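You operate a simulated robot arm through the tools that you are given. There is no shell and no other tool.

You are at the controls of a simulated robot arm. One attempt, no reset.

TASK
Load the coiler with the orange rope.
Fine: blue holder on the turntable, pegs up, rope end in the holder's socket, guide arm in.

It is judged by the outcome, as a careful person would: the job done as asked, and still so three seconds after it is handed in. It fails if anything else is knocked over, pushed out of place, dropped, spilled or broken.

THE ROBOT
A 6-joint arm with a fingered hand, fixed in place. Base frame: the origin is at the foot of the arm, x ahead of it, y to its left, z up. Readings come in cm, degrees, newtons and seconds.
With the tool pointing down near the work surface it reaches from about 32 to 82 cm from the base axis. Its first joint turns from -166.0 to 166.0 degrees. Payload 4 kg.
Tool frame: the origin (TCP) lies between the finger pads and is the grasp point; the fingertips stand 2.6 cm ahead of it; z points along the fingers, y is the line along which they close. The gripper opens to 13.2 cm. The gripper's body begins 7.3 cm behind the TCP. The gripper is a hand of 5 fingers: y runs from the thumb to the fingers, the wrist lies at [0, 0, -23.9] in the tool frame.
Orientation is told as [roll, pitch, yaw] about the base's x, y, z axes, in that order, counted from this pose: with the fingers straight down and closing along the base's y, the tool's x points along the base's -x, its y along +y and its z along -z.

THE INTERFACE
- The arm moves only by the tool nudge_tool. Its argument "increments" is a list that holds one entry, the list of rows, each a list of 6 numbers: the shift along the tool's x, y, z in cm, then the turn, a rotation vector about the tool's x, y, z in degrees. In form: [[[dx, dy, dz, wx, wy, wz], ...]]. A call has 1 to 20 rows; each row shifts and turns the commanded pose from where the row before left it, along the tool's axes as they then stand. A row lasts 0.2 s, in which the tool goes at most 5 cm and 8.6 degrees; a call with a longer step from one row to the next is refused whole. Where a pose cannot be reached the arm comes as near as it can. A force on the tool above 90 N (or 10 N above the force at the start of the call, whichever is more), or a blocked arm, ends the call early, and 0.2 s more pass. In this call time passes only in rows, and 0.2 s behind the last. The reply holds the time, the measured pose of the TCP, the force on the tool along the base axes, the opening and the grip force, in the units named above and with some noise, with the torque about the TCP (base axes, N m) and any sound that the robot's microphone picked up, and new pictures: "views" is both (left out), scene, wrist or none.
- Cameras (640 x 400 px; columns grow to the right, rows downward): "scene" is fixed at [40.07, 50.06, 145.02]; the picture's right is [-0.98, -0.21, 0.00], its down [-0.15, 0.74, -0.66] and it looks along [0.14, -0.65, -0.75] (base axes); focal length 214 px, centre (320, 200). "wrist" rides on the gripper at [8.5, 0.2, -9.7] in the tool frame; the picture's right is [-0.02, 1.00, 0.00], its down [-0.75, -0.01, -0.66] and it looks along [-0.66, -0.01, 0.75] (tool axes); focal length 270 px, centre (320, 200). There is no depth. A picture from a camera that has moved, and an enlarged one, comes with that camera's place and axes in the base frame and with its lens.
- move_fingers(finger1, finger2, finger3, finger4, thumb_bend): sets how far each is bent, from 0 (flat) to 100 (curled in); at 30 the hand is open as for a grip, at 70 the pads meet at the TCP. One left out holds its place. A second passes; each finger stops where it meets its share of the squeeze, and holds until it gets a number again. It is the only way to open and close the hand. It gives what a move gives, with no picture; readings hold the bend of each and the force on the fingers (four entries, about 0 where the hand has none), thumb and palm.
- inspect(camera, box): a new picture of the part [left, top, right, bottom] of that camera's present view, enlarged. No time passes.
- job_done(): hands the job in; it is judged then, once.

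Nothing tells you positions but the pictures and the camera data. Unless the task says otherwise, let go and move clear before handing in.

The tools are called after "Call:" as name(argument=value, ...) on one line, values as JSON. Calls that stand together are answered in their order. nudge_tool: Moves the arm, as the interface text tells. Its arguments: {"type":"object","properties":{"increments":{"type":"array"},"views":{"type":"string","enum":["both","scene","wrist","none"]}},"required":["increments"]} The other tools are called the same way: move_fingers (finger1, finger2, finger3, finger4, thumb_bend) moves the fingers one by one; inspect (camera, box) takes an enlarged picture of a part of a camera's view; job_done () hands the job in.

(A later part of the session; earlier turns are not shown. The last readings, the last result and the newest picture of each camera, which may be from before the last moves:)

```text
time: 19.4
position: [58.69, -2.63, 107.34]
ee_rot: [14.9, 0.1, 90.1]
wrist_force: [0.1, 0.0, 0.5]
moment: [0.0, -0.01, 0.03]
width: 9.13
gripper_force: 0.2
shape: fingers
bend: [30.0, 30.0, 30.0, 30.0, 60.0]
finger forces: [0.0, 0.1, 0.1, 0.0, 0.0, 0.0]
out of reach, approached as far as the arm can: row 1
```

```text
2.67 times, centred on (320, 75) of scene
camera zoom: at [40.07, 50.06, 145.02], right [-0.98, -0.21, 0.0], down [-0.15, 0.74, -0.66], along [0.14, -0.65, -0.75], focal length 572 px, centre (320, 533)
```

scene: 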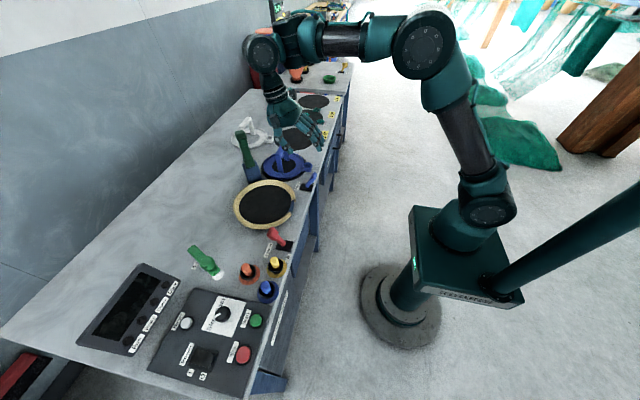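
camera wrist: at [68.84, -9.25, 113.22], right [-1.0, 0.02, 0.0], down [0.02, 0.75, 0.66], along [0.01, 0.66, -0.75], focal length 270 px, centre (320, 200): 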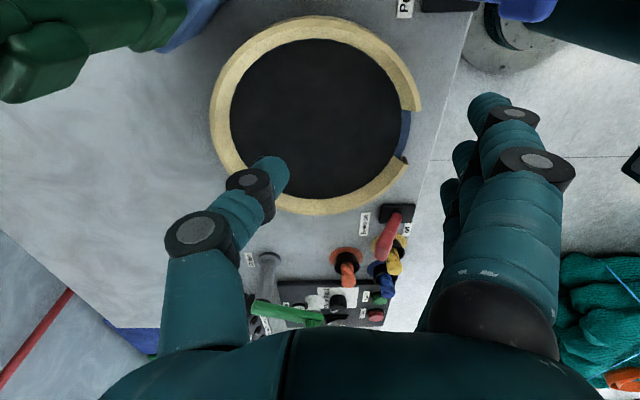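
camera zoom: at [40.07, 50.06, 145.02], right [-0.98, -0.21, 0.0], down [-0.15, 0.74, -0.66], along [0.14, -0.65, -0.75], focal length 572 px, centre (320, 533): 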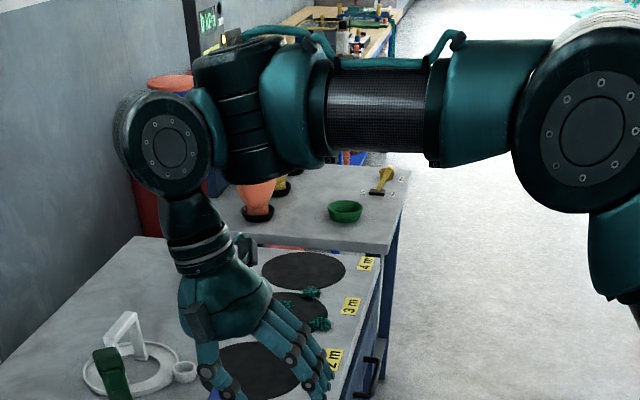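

The wrist has a singular pose (hand axis parallel to the joint-4 axis) that blocks the inward range. I'll go around it in free space: tilt the hand sideways, remove the inward tilt, move inward, then straighten up.

Call:
nudge_tool(increments=[[[0, 0, 0, 0, 5, 0], [0, 0, 0, 0, 5, 0], [0, 0, 0, 0, 5, 0], [0, 0, 0, 0, 5, 0], [0, 0, 0, 0, 5, 0]]], views="none")

Call:
nudge_tool(increments=[[[0, 0, 0, 5, 0, 0], [0, 0, 0, 5, 0, 0], [0, 0, 0, 5, 0, 0]]], views="scene")

```text
time: 20.6
position: [58.56, -2.63, 107.34]
ee_rot: [16.2, 23.8, 96.8]
wrist_force: [0.2, 0.1, -0.5]
moment: [0.01, 0.0, 0.01]
width: 9.11
gripper_force: 0.1
shape: fingers
bend: [30.0, 30.0, 30.0, 30.0, 60.0]
finger forces: [0.0, 0.0, 0.1, 0.1, 0.0, 0.1]
```

```text
time: 21.4
position: [64.67, -0.9, 112.8]
ee_rot: [1.7, 24.1, 96.9]
wrist_force: [-0.4, -0.4, 0.4]
moment: [-0.04, 0.0, -0.01]
width: 9.1
gripper_force: 0.1
shape: fingers
bend: [30.0, 30.0, 30.0, 30.0, 60.0]
finger forces: [0.0, 0.0, 0.1, 0.1, 0.0, 0.0]
out of reach, approached as far as the arm can: row 1, 2, 3
```

scene: 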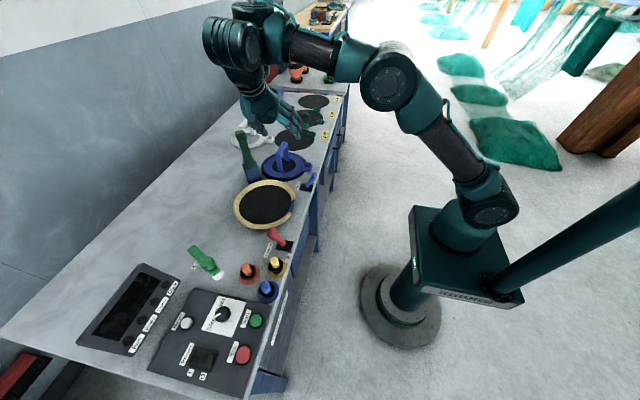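

Call:
inspect(camera="scene", box=[190, 0, 430, 150])

```text
2.67 times, centred on (310, 75) of scene
camera zoom: at [40.07, 50.06, 145.02], right [-0.98, -0.21, 0.0], down [-0.15, 0.74, -0.66], along [0.14, -0.65, -0.75], focal length 572 px, centre (347, 533)
```

zoom: 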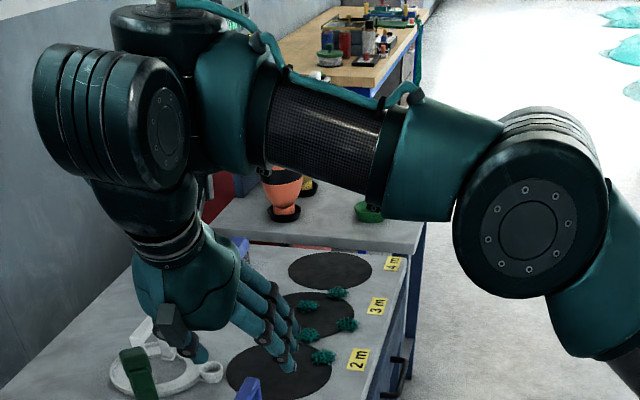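

The joint appears to stop at about +90° in that direction. I'll try going around the other way (fingers toward +y).

Call:
nudge_tool(increments=[[[0, 0, 0, -5, 0, 0], [0, 0, 0, -5, 0, 0], [0, 0, 0, -5, 0, 0], [0, 0, 0, -4, 0, 0], [0, 0, 0, 0, -5, 0], [0, 0, 0, 0, -5, 0], [0, 0, 0, 0, -5, 0], [0, 0, 0, 0, -5, 0], [0, 0, 0, 0, -5, 0], [0, 0, 0, 0, -5, 0], [0, 0, 0, 0, -5, 0], [0, 0, 0, 0, -5, 0], [0, 0, 0, 0, -5, 0], [0, 0, 0, 0, -5, 0]]], views="none")

Call:
nudge_tool(increments=[[[0, 1, 0, 5, 0, 0], [0, 1, 0, 5, 0, 0], [0, 1, 0, 5, 0, 0], [0, 1, 0, 4, 0, 0]]], views="scene")

Call:
inspect(camera="scene", box=[190, 0, 430, 150])

```text
time: 24.4
position: [59.08, -0.55, 107.89]
ee_rot: [18.5, 1.0, 88.5]
wrist_force: [-0.4, -0.8, -0.6]
moment: [0.0, 0.02, 0.02]
width: 9.1
gripper_force: 0.0
shape: fingers
bend: [30.0, 30.0, 30.0, 30.0, 60.0]
finger forces: [0.2, 0.0, 0.0, 0.0, 0.0, 0.0]
out of reach, approached as far as the arm can: row 2, 3, 4, 10, 11, 12, 13, 14
```

```text
time: 25.4
position: [60.81, 0.15, 113.34]
ee_rot: [-0.3, 0.9, 88.6]
wrist_force: [0.2, -0.2, -0.3]
moment: [-0.02, 0.0, -0.01]
width: 9.12
gripper_force: 0.1
shape: fingers
bend: [30.0, 30.0, 30.0, 30.0, 60.0]
finger forces: [0.0, 0.0, 0.1, 0.0, 0.1, 0.0]
out of reach, approached as far as the arm can: row 1, 2, 3, 4
```

scene: 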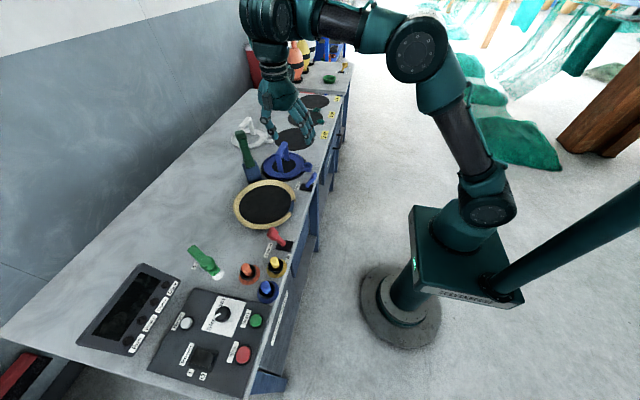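

```text
2.67 times, centred on (310, 75) of scene
camera zoom: at [40.07, 50.06, 145.02], right [-0.98, -0.21, 0.0], down [-0.15, 0.74, -0.66], along [0.14, -0.65, -0.75], focal length 572 px, centre (347, 533)
```

zoom: 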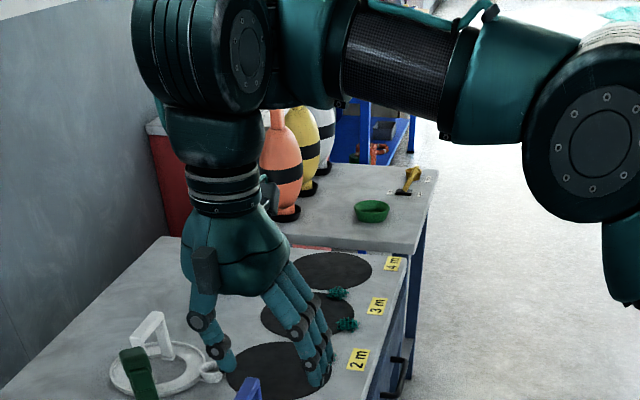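

I'll test the same crossing at yaw 0, where the last wrist joint should be mid-range.

Call:
nudge_tool(increments=[[[0, 0, 0, 0, 0, 8.5], [0, 0, 0, 0, 0, 8.5], [0, 0, 0, 0, 0, 8.5], [0, 0, 0, 0, 0, 8.5], [0, 0, 0, 0, 0, 8.5], [0, 0, 0, 0, 0, 8.5], [0, 0, 0, 0, 0, 8.5], [0, 0, 0, 0, 0, 8.5], [0, 0, 0, 0, 0, 8.5], [0, 0, 0, 0, 0, 8.5], [0, 0, 0, 0, 0, 3.5]]], views="none")

Call:
nudge_tool(increments=[[[0, 0, 0, 0, 5, 0], [0, 0, 0, 0, 5, 0], [0, 0, 0, 0, 5, 0], [0, 0, 0, 0, 5, 0]]], views="scene")

Call:
inspect(camera="scene", box=[190, 0, 430, 150])

```text
time: 27.8
position: [60.82, -0.02, 113.4]
ee_rot: [-1.0, -0.3, 0.0]
wrist_force: [0.3, -0.8, -0.3]
moment: [-0.01, 0.02, 0.01]
width: 9.11
gripper_force: 0.1
shape: fingers
bend: [30.0, 30.0, 30.0, 30.0, 60.0]
finger forces: [0.0, 0.0, 0.0, 0.0, 0.0, 0.1]
```

```text
time: 28.8
position: [60.85, 0.13, 113.49]
ee_rot: [-1.0, 19.6, -0.3]
wrist_force: [0.4, 0.6, -0.1]
moment: [-0.01, -0.03, 0.0]
width: 9.12
gripper_force: 0.0
shape: fingers
bend: [30.0, 30.0, 30.0, 30.0, 60.0]
finger forces: [0.1, 0.1, 0.0, 0.0, 0.0, 0.0]
```

scene: 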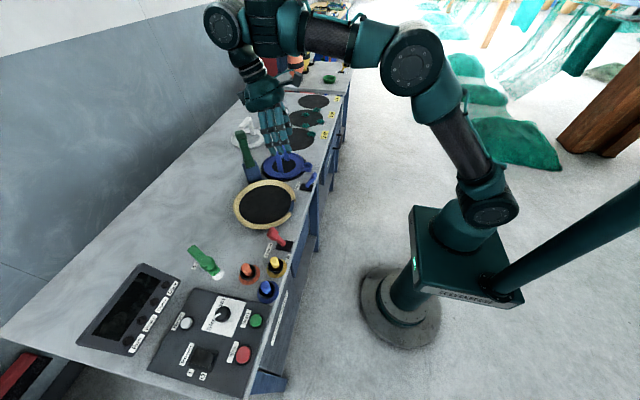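

```text
2.67 times, centred on (310, 75) of scene
camera zoom: at [40.07, 50.06, 145.02], right [-0.98, -0.21, 0.0], down [-0.15, 0.74, -0.66], along [0.14, -0.65, -0.75], focal length 572 px, centre (347, 533)
```

zoom: 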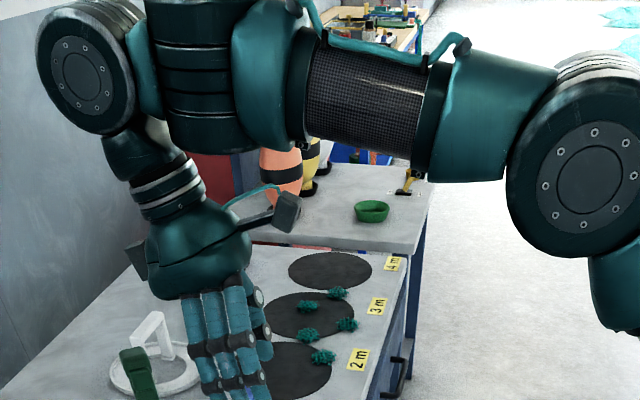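

Call:
nudge_tool(increments=[[[0, 0, 0, -5, 0, 0], [0, 0, 0, -5, 0, 0], [0, 0, 0, -5, 0, 0], [0, 0, 0, -5, 0, 0]]], views="none")

Call:
nudge_tool(increments=[[[0, 0, 0, 0, -5, 0], [0, 0, 0, 0, -5, 0], [0, 0, 0, 0, -5, 0], [0, 0, 0, 0, -5, 0]]], views="none")

Call:
nudge_tool(increments=[[[2, 0, 0, 0, 0, 0], [2, 0, 0, 0, 0, 0], [2, 0, 0, 0, 0, 0], [2, 0, 0, 0, 0, 0]]], views="scene")

Call:
inspect(camera="scene", box=[190, 0, 430, 150])

```text
time: 29.8
position: [59.88, 0.16, 112.22]
ee_rot: [18.8, 19.3, -0.4]
wrist_force: [-0.2, 1.0, -0.3]
moment: [0.03, 0.0, -0.04]
width: 9.1
gripper_force: 0.0
shape: fingers
bend: [30.0, 30.0, 30.0, 30.0, 60.0]
finger forces: [0.0, 0.0, 0.1, 0.1, 0.1, 0.0]
out of reach, approached as far as the arm can: row 4
```

```text
time: 30.8
position: [59.95, -0.01, 112.68]
ee_rot: [18.0, 5.5, -5.2]
wrist_force: [-0.7, -0.2, 0.1]
moment: [0.06, -0.02, -0.02]
width: 9.15
gripper_force: 0.0
shape: fingers
bend: [30.0, 30.0, 30.0, 30.0, 60.0]
finger forces: [0.1, 0.0, 0.0, 0.1, 0.0, 0.0]
out of reach, approached as far as the arm can: row 3, 4
```

```text
time: 31.8
position: [57.59, -0.21, 114.64]
ee_rot: [17.8, 5.7, -5.1]
wrist_force: [0.0, -0.3, 0.9]
moment: [0.0, 0.03, -0.01]
width: 9.11
gripper_force: 0.0
shape: fingers
bend: [30.0, 30.0, 30.0, 30.0, 60.0]
finger forces: [0.0, 0.0, 0.0, 0.1, 0.0, 0.0]
out of reach, approached as far as the arm can: row 1, 2, 3, 4
```

scene: 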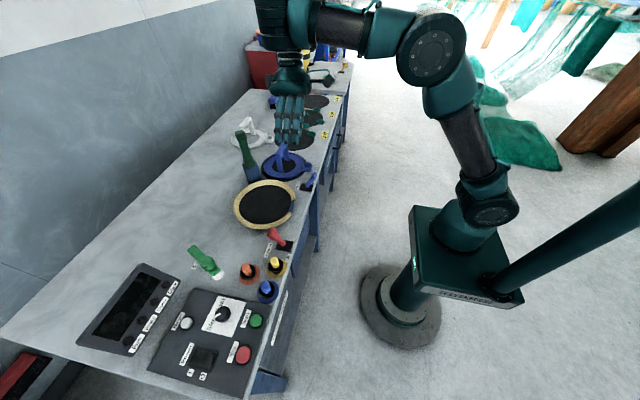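

```text
2.67 times, centred on (310, 75) of scene
camera zoom: at [40.07, 50.06, 145.02], right [-0.98, -0.21, 0.0], down [-0.15, 0.74, -0.66], along [0.14, -0.65, -0.75], focal length 572 px, centre (347, 533)
```

zoom: 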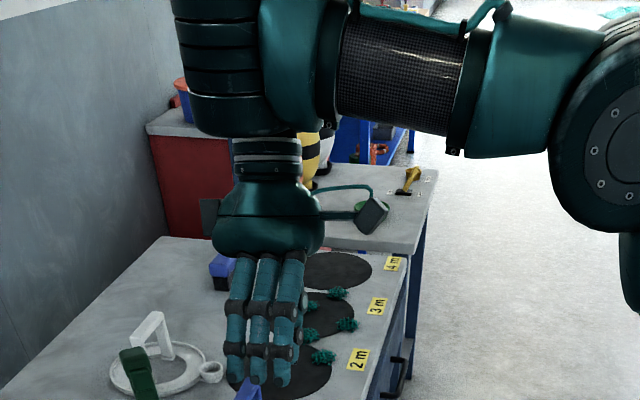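

Call:
nudge_tool(increments=[[[0, 0, 0, 0, 5, 0], [0, 0, 0, 0, 5, 0], [0, 0, 0, 0, 5, 0], [0, 0, 0, 0, 5, 0], [0, 0, 0, 4.5, 0, 0], [0, 0, 0, 4.5, 0, 0], [0, 0, 0, 4.5, 0, 0], [0, 0, 0, 4.5, 0, 0], [0, 0, 0, 0, 0, -5]]], views="none")

```text
time: 33.8
position: [55.46, -0.3, 112.49]
ee_rot: [3.9, 24.2, 7.0]
wrist_force: [0.1, 0.2, -0.4]
moment: [0.01, -0.01, 0.02]
width: 9.14
gripper_force: 0.0
shape: fingers
bend: [30.0, 30.0, 30.0, 30.0, 60.0]
finger forces: [0.1, 0.0, 0.1, 0.0, 0.0, 0.0]
out of reach, approached as far as the arm can: row 3, 4
```

Call:
nudge_tool(increments=[[[0, 0, 0, 1, 0, 6.4], [0.76, 0, 1.99, 0, 0, 0], [0.76, 0, 1.99, 0, 0, 0], [0.76, 0, 1.99, 0, 0, 0], [0.76, 0, 1.99, 0, 0, 0]]], views="none")

```text
time: 35.0
position: [49.65, -0.09, 106.49]
ee_rot: [0.0, 24.5, 0.1]
wrist_force: [0.0, 0.0, 0.3]
moment: [0.0, -0.01, -0.01]
width: 9.11
gripper_force: 0.0
shape: fingers
bend: [30.0, 30.0, 30.0, 30.0, 60.0]
finger forces: [0.1, 0.0, 0.1, 0.0, 0.1, 0.0]
```

Call:
nudge_tool(increments=[[[0, 0, 0, 0, -4, 0], [0, 0, 0, 0, -4, 0], [0, 0, 0, 0, -4, 0], [0, 0, 0, 0, -4, 0], [0, 0, 0, 0, -4, 0], [0, 0, 0, 0, -4.5, 0]]], views="scene")

Call:
inspect(camera="scene", box=[190, 0, 510, 200])

```text
time: 36.4
position: [49.59, -0.21, 106.45]
ee_rot: [0.0, -0.1, 0.0]
wrist_force: [0.0, 0.9, 0.0]
moment: [-0.02, 0.01, 0.01]
width: 9.11
gripper_force: 0.1
shape: fingers
bend: [30.0, 30.0, 30.0, 30.0, 60.0]
finger forces: [0.0, 0.1, 0.0, 0.0, 0.0, 0.0]
```

scene: 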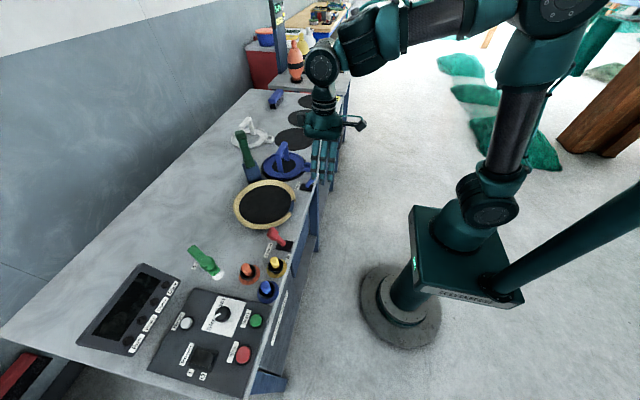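

```text
2.00 times, centred on (350, 100) of scene
camera zoom: at [40.07, 50.06, 145.02], right [-0.98, -0.21, 0.0], down [-0.15, 0.74, -0.66], along [0.14, -0.65, -0.75], focal length 429 px, centre (260, 400)
```

zoom: 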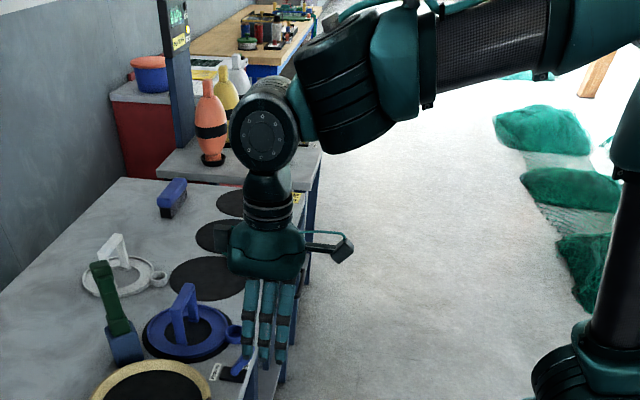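

That worked: the arm crossed the singular pose and now has its forearm sloping down with the tool straight down, unflagged. Now I'll turn to yaw 90° here and check there's margin to spare in the last joint.

Call:
nudge_tool(increments=[[[0, 0, 0, 0, 0, -8.5], [0, 0, 0, 0, 0, -8.5], [0, 0, 0, 0, 0, -8.5], [0, 0, 0, 0, 0, -8.5], [0, 0, 0, 0, 0, -8.5], [0, 0, 0, 0, 0, -8.5], [0, 0, 0, 0, 0, -8.5], [0, 0, 0, 0, 0, -8.5], [0, 0, 0, 0, 0, -8.5], [0, 0, 0, 0, 0, -8.5], [0, 0, 0, 0, 0, -5], [0, 0, 0, 0, 0, -7], [0, 0, 0, 0, 0, -7], [0, 0, 0, 0, 0, -7]]], views="none")

```text
time: 39.4
position: [50.98, 11.04, 112.95]
ee_rot: [0.5, -4.7, 108.8]
wrist_force: [0.6, 0.3, -0.2]
moment: [-0.01, -0.01, 0.04]
width: 9.13
gripper_force: 0.1
shape: fingers
bend: [30.0, 30.0, 30.0, 30.0, 60.0]
finger forces: [0.0, 0.0, 0.1, 0.0, 0.1, 0.0]
out of reach, approached as far as the arm can: row 10, 11, 12, 13, 14
```

Yaw +90° is limited by the last joint, so I'll use yaw -90° instead (thumb on the robot's side). First I turn back to 0 and lower.

Call:
nudge_tool(increments=[[[0, 0, 0.6, 0, 0, 8.4], [0, 0, 0.6, 0, 0, 8.4], [0, 0, 0.6, 0, 0, 8.4], [0, 0, 0.6, 0, 0, 8.4], [0, 0, 0.6, 0, 0, 8.4], [0, 0, 0.6, 0, 0, 8.4], [0, 0, 0.6, 0, 0, 8.4], [0, 0, 0.6, 0, 0, 8.4], [0, 0, 0.6, 0, 0, 8.4], [0, 0, 0.6, 0, 0, 8.4], [0, 0, 0.6, 0, 0, 8.4], [0, 0, 0.6, 0, 0, 8.4], [0, 0, 0.6, 0, 0, 8.0]]], views="none")

```text
time: 42.2
position: [51.07, 11.39, 105.03]
ee_rot: [2.5, 0.7, 0.5]
wrist_force: [-0.6, -0.1, -0.4]
moment: [0.03, 0.01, 0.05]
width: 9.11
gripper_force: 0.1
shape: fingers
bend: [30.0, 30.0, 30.0, 30.0, 60.0]
finger forces: [0.0, 0.1, 0.1, 0.0, 0.0, 0.0]
```

Call:
nudge_tool(increments=[[[0, 0, 0, 2.5, -0.7, 0], [0, 0, 0, 0, 0, 8.5], [0, 0, 0, 0, 0, 8.5], [0, 0, 0, 0, 0, 8.5], [0, 0, 0, 0, 0, 8.5], [0, 0, 0, 0, 0, 8.5], [0, 0, 0, 0, 0, 8.5], [0, 0, 0, 0, 0, 8.5], [0, 0, 0, 0, 0, 8.5], [0, 0, 0, 0, 0, 8.5], [0, 0, 0, 0, 0, 8.5], [0, 0, 0, 0, 0, 5.5]]], views="both")

```text
time: 44.8
position: [51.01, 11.17, 105.05]
ee_rot: [0.0, 0.0, -90.2]
wrist_force: [-0.1, 0.6, 0.1]
moment: [0.01, 0.0, -0.01]
width: 9.12
gripper_force: 0.1
shape: fingers
bend: [30.0, 30.0, 30.0, 30.0, 60.0]
finger forces: [0.0, 0.1, 0.1, 0.0, 0.0, 0.0]
camera wrist: at [51.18, 19.66, 114.82], right [1.0, -0.02, 0.0], down [-0.02, -0.75, 0.66], along [-0.01, -0.66, -0.75], focal length 270 px, centre (320, 200)
```

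scene: 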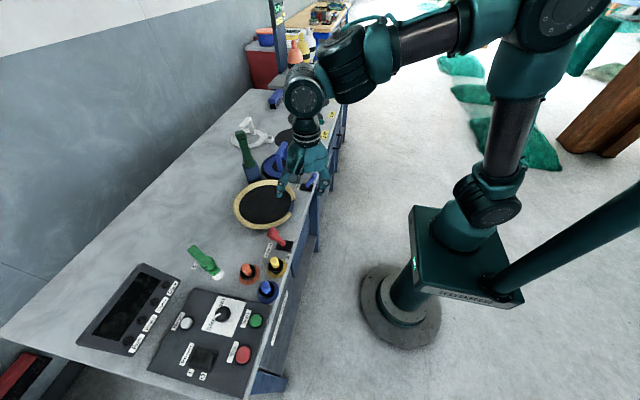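
wrist: 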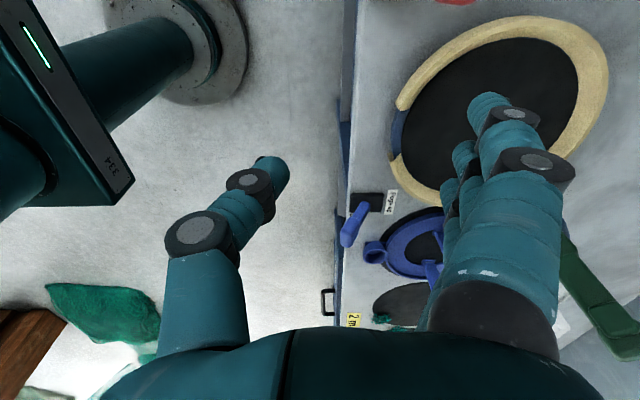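

The hand is in a good configuration (yaw -90°, tool down). I'll open the thumb and move toward the holder, staying below the limit curve.

Call:
move_fingers(thumb_bend=30)

Call:
nudge_tool(increments=[[[-3.7, 1.8, 0.8, 0, 0, 0], [-3.7, 1.8, 0.8, 0, 0, 0], [-3.7, 1.8, 0.8, 0, 0, 0], [-3.7, 1.8, 0.8, 0, 0, 0], [-3.7, 1.8, 0.8, 0, 0, 0], [-3.7, 1.8, 0.8, 0, 0, 0], [-3.7, 1.8, 0.8, 0, 0, 0], [-3.7, 1.8, 0.8, 0, 0, 0]]], views="both")

```text
time: 45.8
position: [50.95, 11.31, 105.17]
ee_rot: [0.1, 0.0, -90.1]
wrist_force: [0.4, 0.0, -0.4]
moment: [0.0, 0.0, 0.02]
width: 13.87
gripper_force: 0.0
shape: fingers
bend: [30.0, 30.0, 30.0, 30.0, 30.0]
finger forces: [0.0, 0.1, 0.0, 0.0, 0.1, 0.0]
```

```text
time: 47.6
position: [65.32, -18.44, 98.59]
ee_rot: [0.0, -0.1, -89.9]
wrist_force: [1.3, 0.4, -0.5]
moment: [-0.03, 0.01, -0.01]
width: 13.86
gripper_force: 0.0
shape: fingers
bend: [30.0, 30.0, 30.0, 30.0, 30.0]
finger forces: [0.0, 0.0, 0.0, 0.0, 0.0, 0.0]
camera wrist: at [65.52, -10.0, 108.33], right [1.0, -0.02, 0.0], down [-0.01, -0.75, 0.66], along [-0.01, -0.66, -0.75], focal length 270 px, centre (320, 200)
```

scene: 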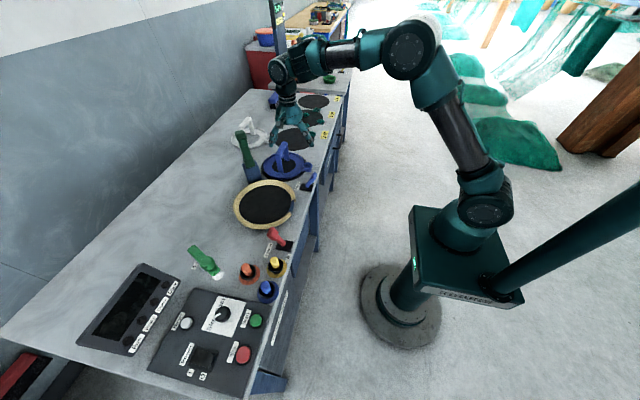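
wrist: 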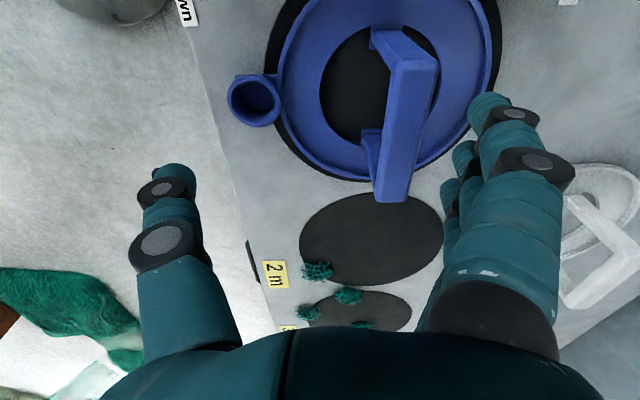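

Call:
inspect(camera="wrist", box=[220, 0, 500, 210])

```text
1.90 times, centred on (360, 105) of wrist
camera zoom: at [65.52, -10.0, 108.33], right [1.0, -0.02, 0.0], down [-0.01, -0.75, 0.66], along [-0.01, -0.66, -0.75], focal length 515 px, centre (244, 381)
```

zoom: 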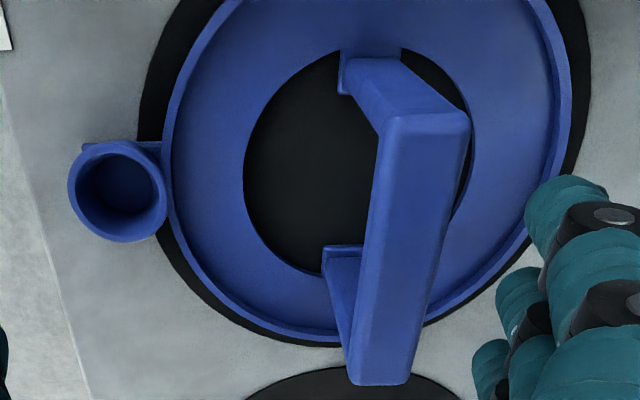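

The bar is at x=70.55, y from -23.6 to -13.9, top at z≈93.2. I'll descend diagonally to straddle the bar with the open hand.

Call:
nudge_tool(increments=[[[-0.08, 1.31, 1.65, 0, 0, 0], [-0.08, 1.31, 1.65, 0, 0, 0], [-0.08, 1.31, 1.65, 0, 0, 0], [-0.08, 1.31, 1.65, 0, 0, 0]]], views="both")

Call:
inspect(camera="scene", box=[220, 80, 340, 190])

```text
time: 48.6
position: [70.66, -18.77, 91.89]
ee_rot: [0.0, -0.1, -90.0]
wrist_force: [0.1, -0.3, -0.1]
moment: [-0.03, -0.03, -0.02]
width: 13.88
gripper_force: 0.0
shape: fingers
bend: [30.0, 30.0, 30.0, 30.0, 30.0]
finger forces: [0.0, 0.0, 0.1, 0.1, 0.1, 0.1]
camera wrist: at [70.9, -10.3, 101.61], right [1.0, -0.02, 0.0], down [-0.01, -0.75, 0.66], along [-0.01, -0.66, -0.75], focal length 270 px, centre (320, 200)
```

scene: 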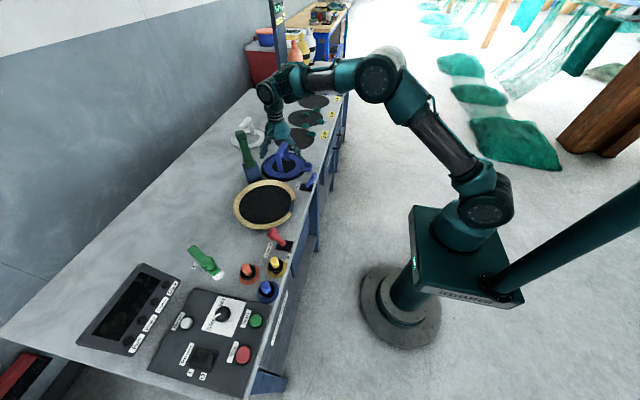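
wrist: 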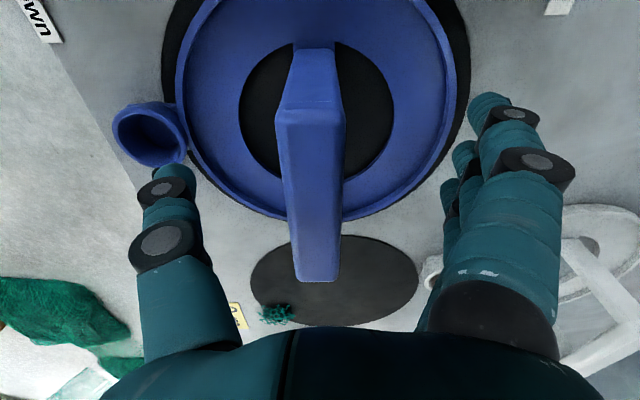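

```text
3.64 times, centred on (280, 135) of scene
camera zoom: at [40.07, 50.06, 145.02], right [-0.98, -0.21, 0.0], down [-0.15, 0.74, -0.66], along [0.14, -0.65, -0.75], focal length 780 px, centre (466, 436)
```

zoom: 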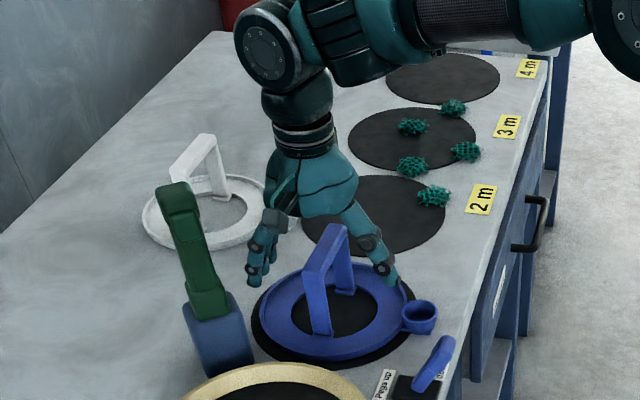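

The hand straddles the bar. I'll shift by 0.25 cm to centre on the bar and close the hand.

Call:
nudge_tool(increments=[[[0, -0.25, 0.2, 0, 0, 0]]], views="none")

Call:
move_fingers(finger1=72, finger2=72, finger3=72, finger4=72, thumb_bend=72)

Call:
inspect(camera="wrist", box=[160, 60, 480, 330])

```text
time: 49.0
position: [70.54, -18.67, 91.78]
ee_rot: [-0.1, -0.1, -89.9]
wrist_force: [0.6, 0.0, -0.7]
moment: [0.0, 0.0, -0.03]
width: 13.85
gripper_force: 0.1
shape: fingers
bend: [30.0, 30.0, 30.0, 30.0, 30.0]
finger forces: [0.0, 0.0, 0.1, 0.1, 0.0, 0.0]
```

```text
time: 50.0
position: [70.39, -18.64, 91.72]
ee_rot: [0.0, 0.0, -90.0]
wrist_force: [0.7, -0.5, 0.8]
moment: [-0.02, -0.19, -0.03]
width: 2.66
gripper_force: 7.0
shape: fingers
bend: [71.0, 72.0, 72.0, 70.0, 69.0]
finger forces: [3.4, 0.0, 0.0, 4.3, 6.3, 0.1]
```

```text
1.48 times, centred on (320, 195) of wrist
camera zoom: at [70.59, -10.28, 101.5], right [1.0, -0.02, 0.0], down [-0.01, -0.75, 0.66], along [-0.01, -0.66, -0.75], focal length 400 px, centre (320, 207)
```

zoom: 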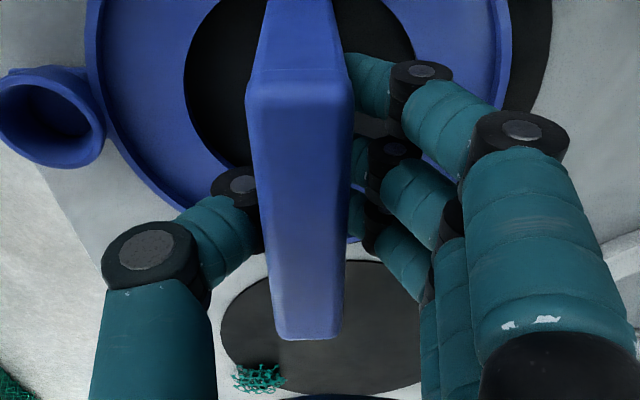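

Outer fingers and the thumb have contact; the inner fingers pass under the bar. I'll curl further so that they hook beneath the bar.

Call:
move_fingers(finger1=85, finger2=85, finger3=85, finger4=85, thumb_bend=80)

Call:
inspect(camera="wrist", box=[160, 60, 480, 330])

Call:
inspect(camera="scene", box=[230, 100, 330, 190])

```text
time: 51.0
position: [70.47, -18.67, 91.81]
ee_rot: [0.0, 0.0, -90.0]
wrist_force: [0.2, 0.3, -1.0]
moment: [0.0, -0.06, 0.02]
width: 2.32
gripper_force: 4.0
shape: fingers
bend: [84.0, 78.0, 78.0, 83.0, 73.0]
finger forces: [1.6, 0.0, 0.0, 2.4, 3.1, 0.0]
```

```text
1.48 times, centred on (320, 195) of wrist
camera zoom: at [70.59, -10.28, 101.49], right [1.0, -0.02, 0.0], down [-0.01, -0.75, 0.66], along [-0.01, -0.66, -0.75], focal length 400 px, centre (320, 207)
```

zoom: 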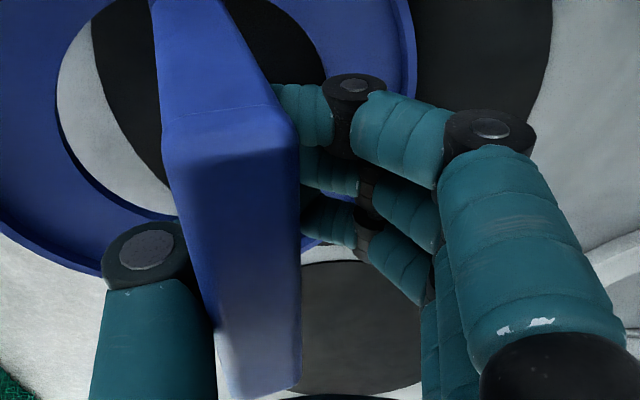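

```text
4.44 times, centred on (280, 145) of scene
camera zoom: at [40.07, 50.06, 145.02], right [-0.98, -0.21, 0.0], down [-0.15, 0.74, -0.66], along [0.14, -0.65, -0.75], focal length 953 px, centre (498, 444)
```

zoom: 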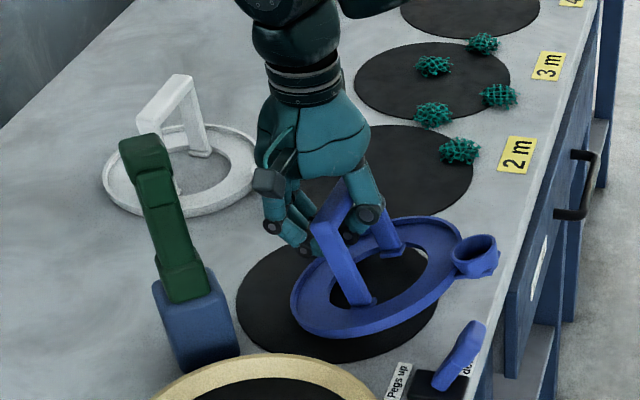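

The extra curl lifted and tilted the holder, which is not wanted. I'll open the hand gently to let it settle back on the table.

Call:
move_fingers(finger1=72, finger2=70, finger3=70, finger4=72, thumb_bend=69)

Call:
inspect(camera="scene", box=[230, 100, 330, 190])

Call:
inspect(camera="wrist", box=[160, 60, 480, 330])

```text
time: 52.0
position: [70.37, -18.61, 91.73]
ee_rot: [0.0, 0.0, -90.0]
wrist_force: [0.8, -0.5, 0.1]
moment: [0.02, -0.05, 0.02]
width: 2.36
gripper_force: 2.0
shape: fingers
bend: [72.0, 70.0, 70.0, 72.0, 69.0]
finger forces: [0.5, 0.1, 0.0, 0.6, 1.3, 0.1]
```

```text
4.44 times, centred on (280, 145) of scene
camera zoom: at [40.07, 50.06, 145.02], right [-0.98, -0.21, 0.0], down [-0.15, 0.74, -0.66], along [0.14, -0.65, -0.75], focal length 953 px, centre (498, 444)
```

zoom: 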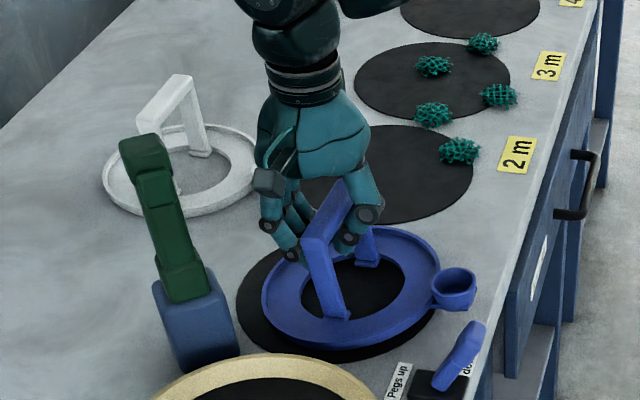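

```text
1.48 times, centred on (320, 195) of wrist
camera zoom: at [70.59, -10.28, 101.49], right [1.0, -0.02, 0.0], down [-0.01, -0.75, 0.66], along [-0.01, -0.66, -0.75], focal length 400 px, centre (320, 207)
```

zoom: 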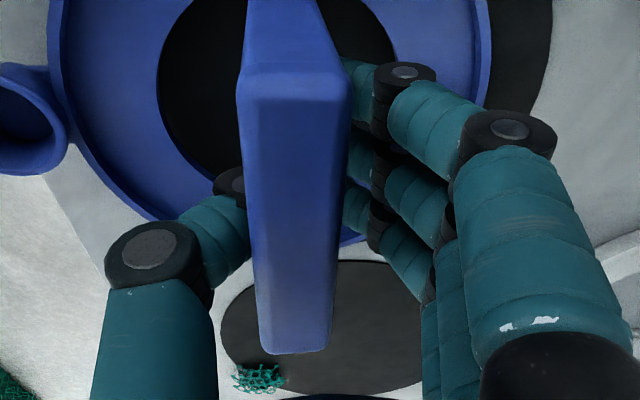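

It has come back nearly level. I'll open fully, so it rests, and re-measure before re-gripping a bit higher.

Call:
move_fingers(finger1=50, finger2=50, finger3=50, finger4=50, thumb_bend=50)

Call:
inspect(camera="scene", box=[230, 100, 330, 190])

Call:
inspect(camera="wrist", box=[100, 0, 500, 330])

```text
time: 53.0
position: [70.43, -18.71, 91.77]
ee_rot: [0.1, 0.0, -90.0]
wrist_force: [-0.2, 0.3, 0.9]
moment: [0.0, 0.01, 0.0]
width: 7.39
gripper_force: 0.1
shape: fingers
bend: [50.0, 50.0, 50.0, 50.0, 50.0]
finger forces: [0.0, 0.0, 0.0, 0.1, 0.0, 0.1]
```

```text
4.44 times, centred on (280, 145) of scene
camera zoom: at [40.07, 50.06, 145.02], right [-0.98, -0.21, 0.0], down [-0.15, 0.74, -0.66], along [0.14, -0.65, -0.75], focal length 953 px, centre (498, 444)
```

zoom: 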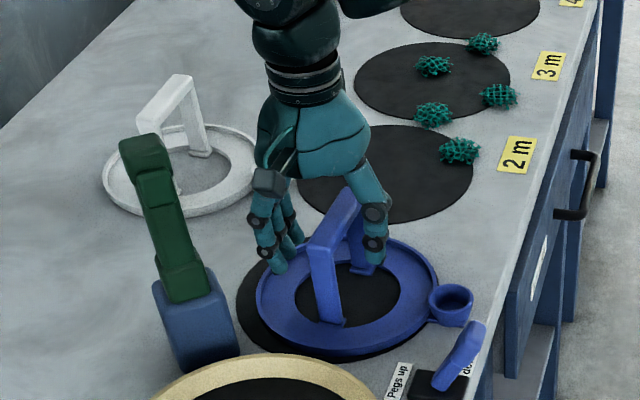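

```text
1.21 times, centred on (300, 165) of wrist
camera zoom: at [70.59, -10.28, 101.49], right [1.0, -0.02, 0.0], down [-0.01, -0.75, 0.66], along [-0.01, -0.66, -0.75], focal length 328 px, centre (344, 242)
```

zoom: 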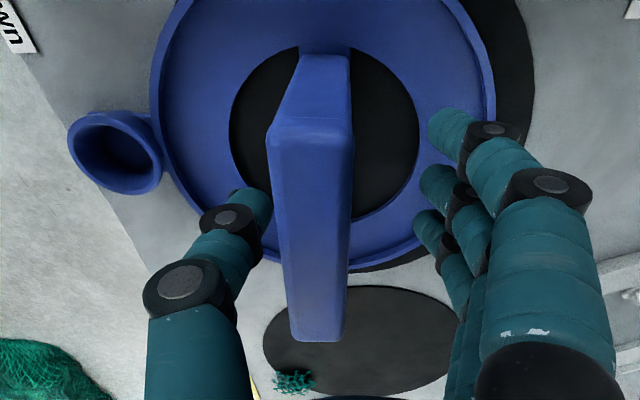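

The holder is flat again, now at about [69.4, -18.6], turned by some 4°. I'll line up the hand with the bar (shift, raise 0.6 cm, turn 4°) and pinch the bar's sides.

Call:
nudge_tool(increments=[[[0, -0.5, -0.4, 0, 0, 2], [0, -0.5, -0.3, 0, 0, 2]]], views="wrist")

Call:
inspect(camera="wrist", box=[160, 0, 480, 300])

```text
time: 53.6
position: [69.4, -18.66, 92.62]
ee_rot: [0.0, 0.1, -94.1]
wrist_force: [0.9, -0.1, -0.4]
moment: [-0.04, -0.03, -0.01]
width: 7.42
gripper_force: 0.1
shape: fingers
bend: [50.0, 50.0, 50.0, 50.0, 50.0]
finger forces: [0.1, 0.0, 0.0, 0.0, 0.1, 0.0]
camera wrist: at [70.22, -10.3, 102.29], right [1.0, -0.09, 0.0], down [-0.07, -0.75, 0.66], along [-0.06, -0.66, -0.75], focal length 270 px, centre (320, 200)
```

wrist: 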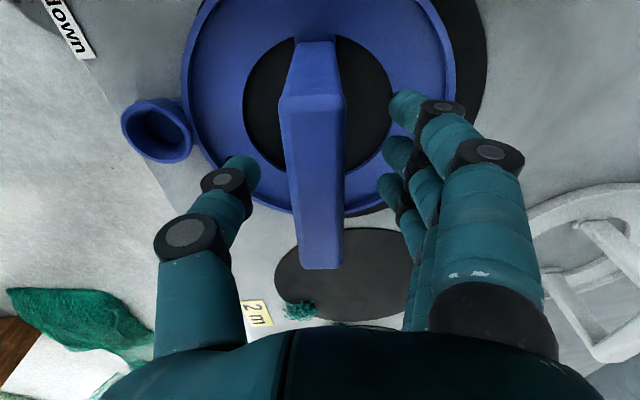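

```text
1.33 times, centred on (320, 150) of wrist
camera zoom: at [70.22, -10.3, 102.29], right [1.0, -0.09, 0.0], down [-0.07, -0.75, 0.66], along [-0.06, -0.66, -0.75], focal length 360 px, centre (320, 267)
```

zoom: 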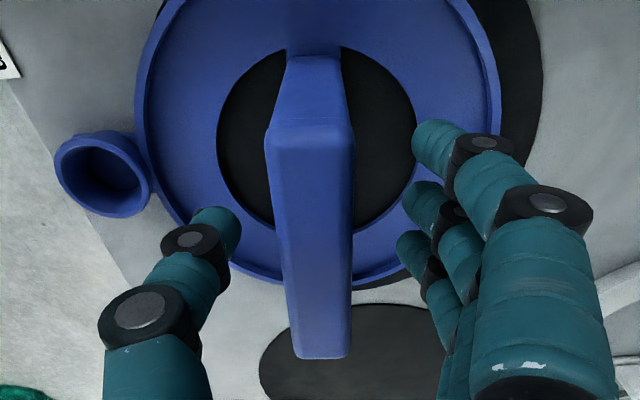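

Call:
move_fingers(finger1=71, finger2=71, finger3=71, finger4=71, thumb_bend=71)

Call:
inspect(camera="wrist", box=[160, 0, 480, 300])

Call:
inspect(camera="scene", box=[230, 100, 330, 190])

```text
time: 54.6
position: [69.54, -18.66, 92.57]
ee_rot: [0.0, 0.1, -93.9]
wrist_force: [-0.3, -0.4, -0.8]
moment: [0.01, -0.07, -0.01]
width: 2.56
gripper_force: 5.0
shape: fingers
bend: [70.0, 71.0, 71.0, 69.0, 69.0]
finger forces: [2.6, 0.1, 0.0, 3.2, 4.4, 0.1]
```

```text
1.33 times, centred on (320, 150) of wrist
camera zoom: at [70.22, -10.3, 102.28], right [1.0, -0.09, 0.0], down [-0.07, -0.75, 0.66], along [-0.06, -0.66, -0.75], focal length 360 px, centre (320, 267)
```

zoom: 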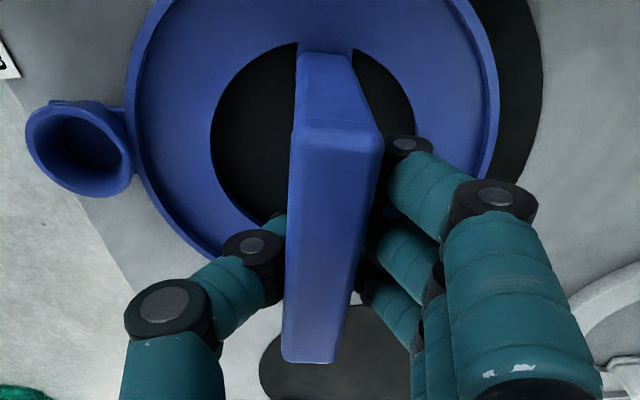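

```text
4.44 times, centred on (280, 145) of scene
camera zoom: at [40.07, 50.06, 145.02], right [-0.98, -0.21, 0.0], down [-0.15, 0.74, -0.66], along [0.14, -0.65, -0.75], focal length 953 px, centre (498, 444)
```

zoom: 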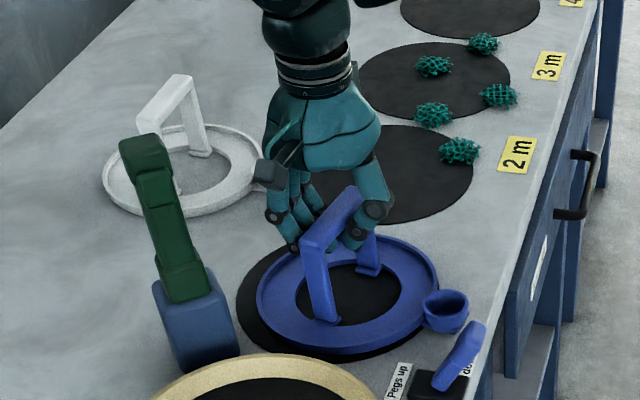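

The outer fingers press on the wider legs and twist the holder. I'll reopen and pinch the bar only with the two middle fingers and the thumb.

Call:
move_fingers(finger1=40, finger2=50, finger3=50, finger4=40, thumb_bend=50)

Call:
inspect(camera="wrist", box=[100, 0, 500, 300])

Call:
inspect(camera="scene", box=[230, 100, 330, 190])

```text
time: 55.6
position: [69.5, -18.76, 92.48]
ee_rot: [0.0, 0.0, -94.0]
wrist_force: [0.5, -0.1, 0.4]
moment: [0.02, -0.01, 0.02]
width: 9.0
gripper_force: 0.0
shape: fingers
bend: [40.0, 50.0, 50.0, 40.0, 50.0]
finger forces: [0.1, 0.0, 0.1, 0.0, 0.0, 0.0]
```

```text
1.33 times, centred on (300, 150) of wrist
camera zoom: at [70.22, -10.3, 102.29], right [1.0, -0.09, 0.0], down [-0.07, -0.75, 0.66], along [-0.06, -0.66, -0.75], focal length 360 px, centre (347, 267)
```

zoom: 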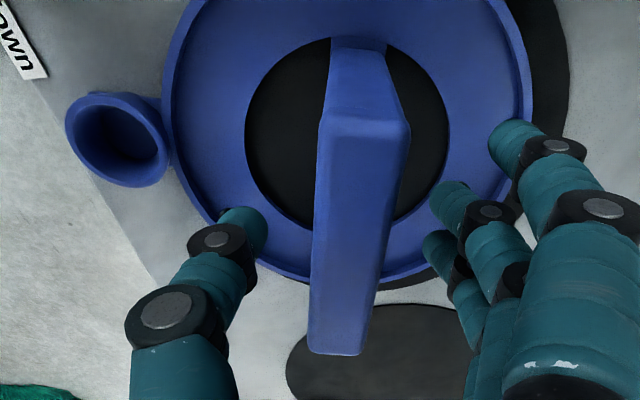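

```text
4.44 times, centred on (280, 145) of scene
camera zoom: at [40.07, 50.06, 145.02], right [-0.98, -0.21, 0.0], down [-0.15, 0.74, -0.66], along [0.14, -0.65, -0.75], focal length 953 px, centre (498, 444)
```

zoom: 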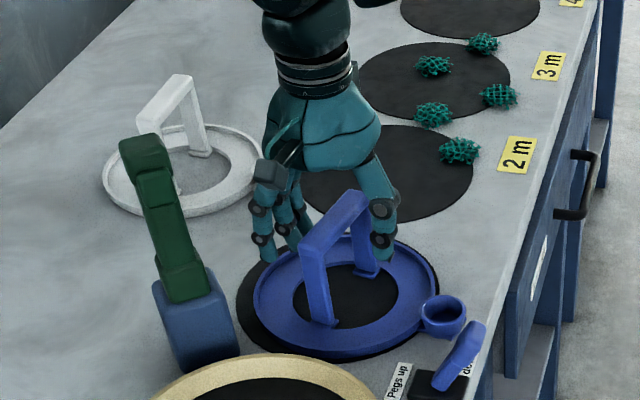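

The holder is turned by about 9° now. I'll align the hand with the bar and pinch with the middle fingers and thumb only.

Call:
nudge_tool(increments=[[[0, 0, 0, 0, 0, 5]]], views="none")

Call:
move_fingers(finger2=68, finger3=68, thumb_bend=68)

Call:
inspect(camera="wrist", box=[100, 0, 500, 300])

```text
time: 56.0
position: [69.49, -18.6, 92.49]
ee_rot: [0.0, 0.0, -99.0]
wrist_force: [0.5, 0.9, 0.2]
moment: [-0.02, -0.04, 0.02]
width: 9.02
gripper_force: 0.1
shape: fingers
bend: [40.0, 50.0, 50.0, 40.0, 50.0]
finger forces: [0.0, 0.0, 0.1, 0.0, 0.0, 0.0]
```

```text
time: 57.0
position: [69.45, -18.59, 92.67]
ee_rot: [0.0, 0.0, -99.1]
wrist_force: [-0.6, 0.3, -1.9]
moment: [0.01, 0.0, -0.02]
width: 6.45
gripper_force: 0.1
shape: fingers
bend: [40.0, 68.0, 68.0, 40.0, 68.0]
finger forces: [0.0, 0.0, 0.1, 0.1, 0.5, 0.0]
```

```text
1.33 times, centred on (300, 150) of wrist
camera zoom: at [70.94, -10.38, 102.27], right [0.98, -0.18, 0.0], down [-0.13, -0.74, 0.66], along [-0.12, -0.65, -0.75], focal length 360 px, centre (347, 267)
```

zoom: 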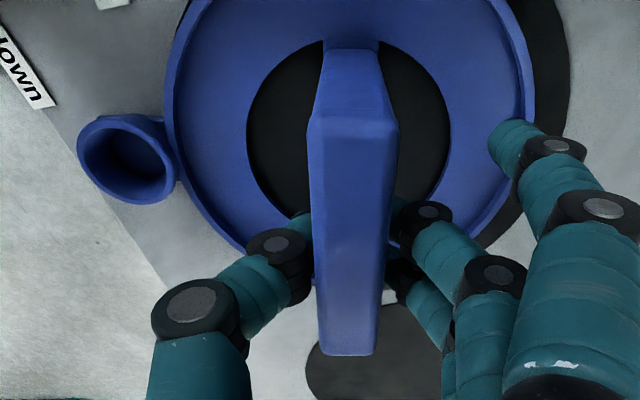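

Call:
move_fingers(finger2=74, finger3=74, thumb_bend=71)

Call:
inspect(camera="wrist", box=[100, 0, 500, 300])

Call:
inspect(camera="scene", box=[230, 100, 330, 190])

```text
time: 58.0
position: [69.42, -18.64, 92.59]
ee_rot: [0.1, -0.1, -99.0]
wrist_force: [0.3, -0.1, 0.1]
moment: [-0.02, 0.02, -0.01]
width: 6.19
gripper_force: 3.6
shape: fingers
bend: [40.0, 73.0, 73.0, 40.0, 69.0]
finger forces: [0.0, 1.8, 1.5, 0.0, 3.0, 0.1]
```

```text
1.33 times, centred on (300, 150) of wrist
camera zoom: at [70.94, -10.38, 102.27], right [0.98, -0.18, 0.0], down [-0.13, -0.74, 0.66], along [-0.12, -0.65, -0.75], focal length 360 px, centre (347, 267)
```

zoom: 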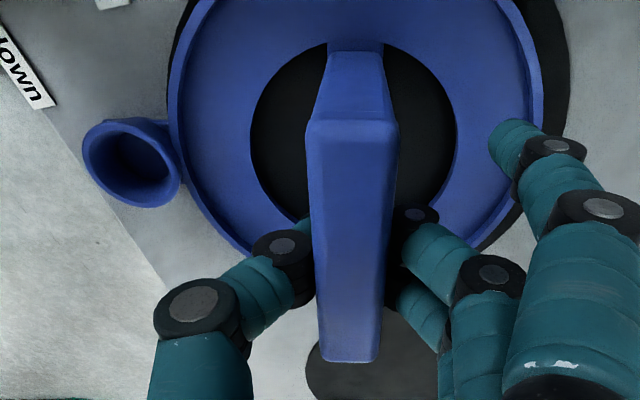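

```text
4.44 times, centred on (280, 145) of scene
camera zoom: at [40.07, 50.06, 145.02], right [-0.98, -0.21, 0.0], down [-0.15, 0.74, -0.66], along [0.14, -0.65, -0.75], focal length 953 px, centre (498, 444)
```

zoom: 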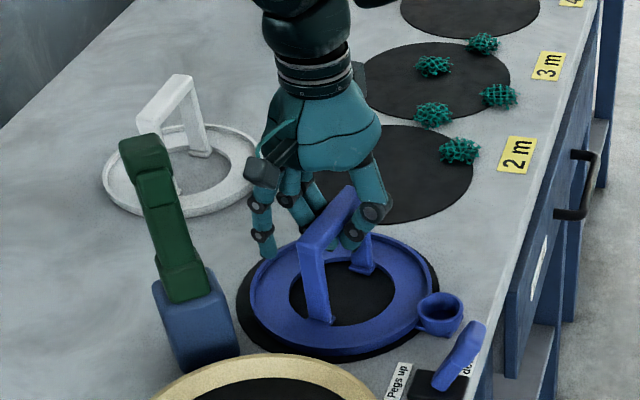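

A clean pinch now with the handle upright. I'll squeeze slightly more and then test-lift by a centimetre.

Call:
move_fingers(finger2=76, finger3=76, thumb_bend=73)

Call:
nudge_tool(increments=[[[0, 0, -0.5, 0, 0, 0], [0, 0, -0.5, 0, 0, 0]]], views="wrist")

Call:
inspect(camera="scene", box=[230, 100, 330, 190])

```text
time: 59.0
position: [69.49, -18.53, 92.51]
ee_rot: [-0.1, 0.0, -99.0]
wrist_force: [0.7, 0.8, -1.6]
moment: [0.0, 0.04, 0.0]
width: 6.06
gripper_force: 4.5
shape: fingers
bend: [40.0, 75.0, 75.0, 40.0, 71.0]
finger forces: [0.0, 2.4, 2.1, 0.1, 4.1, 0.0]
```

```text
time: 59.6
position: [69.37, -18.62, 93.49]
ee_rot: [0.1, 0.0, -99.0]
wrist_force: [0.1, -0.3, -2.3]
moment: [0.0, 0.02, 0.0]
width: 6.08
gripper_force: 3.7
shape: fingers
bend: [40.0, 75.0, 75.0, 40.0, 71.0]
finger forces: [0.1, 2.2, 0.6, 0.0, 4.3, 0.1]
camera wrist: at [70.89, -10.39, 103.27], right [0.98, -0.18, 0.0], down [-0.13, -0.74, 0.66], along [-0.12, -0.65, -0.75], focal length 270 px, centre (320, 200)
```

wrist: 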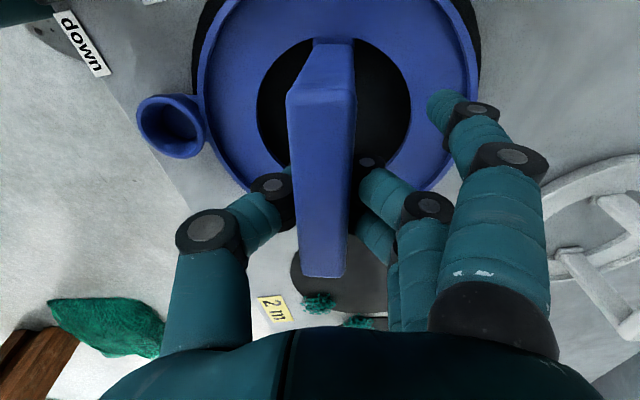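

```text
4.44 times, centred on (280, 145) of scene
camera zoom: at [40.07, 50.06, 145.02], right [-0.98, -0.21, 0.0], down [-0.15, 0.74, -0.66], along [0.14, -0.65, -0.75], focal length 953 px, centre (498, 444)
```

zoom: 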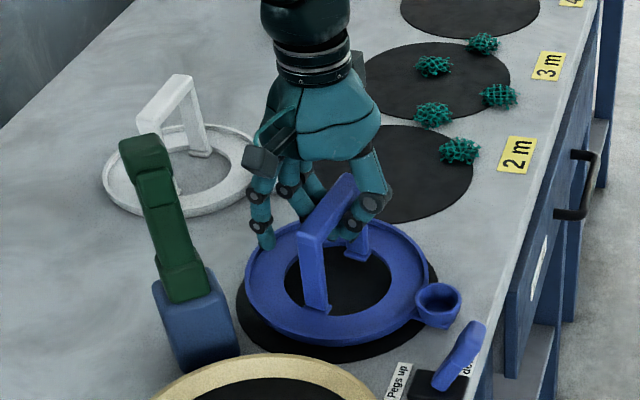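

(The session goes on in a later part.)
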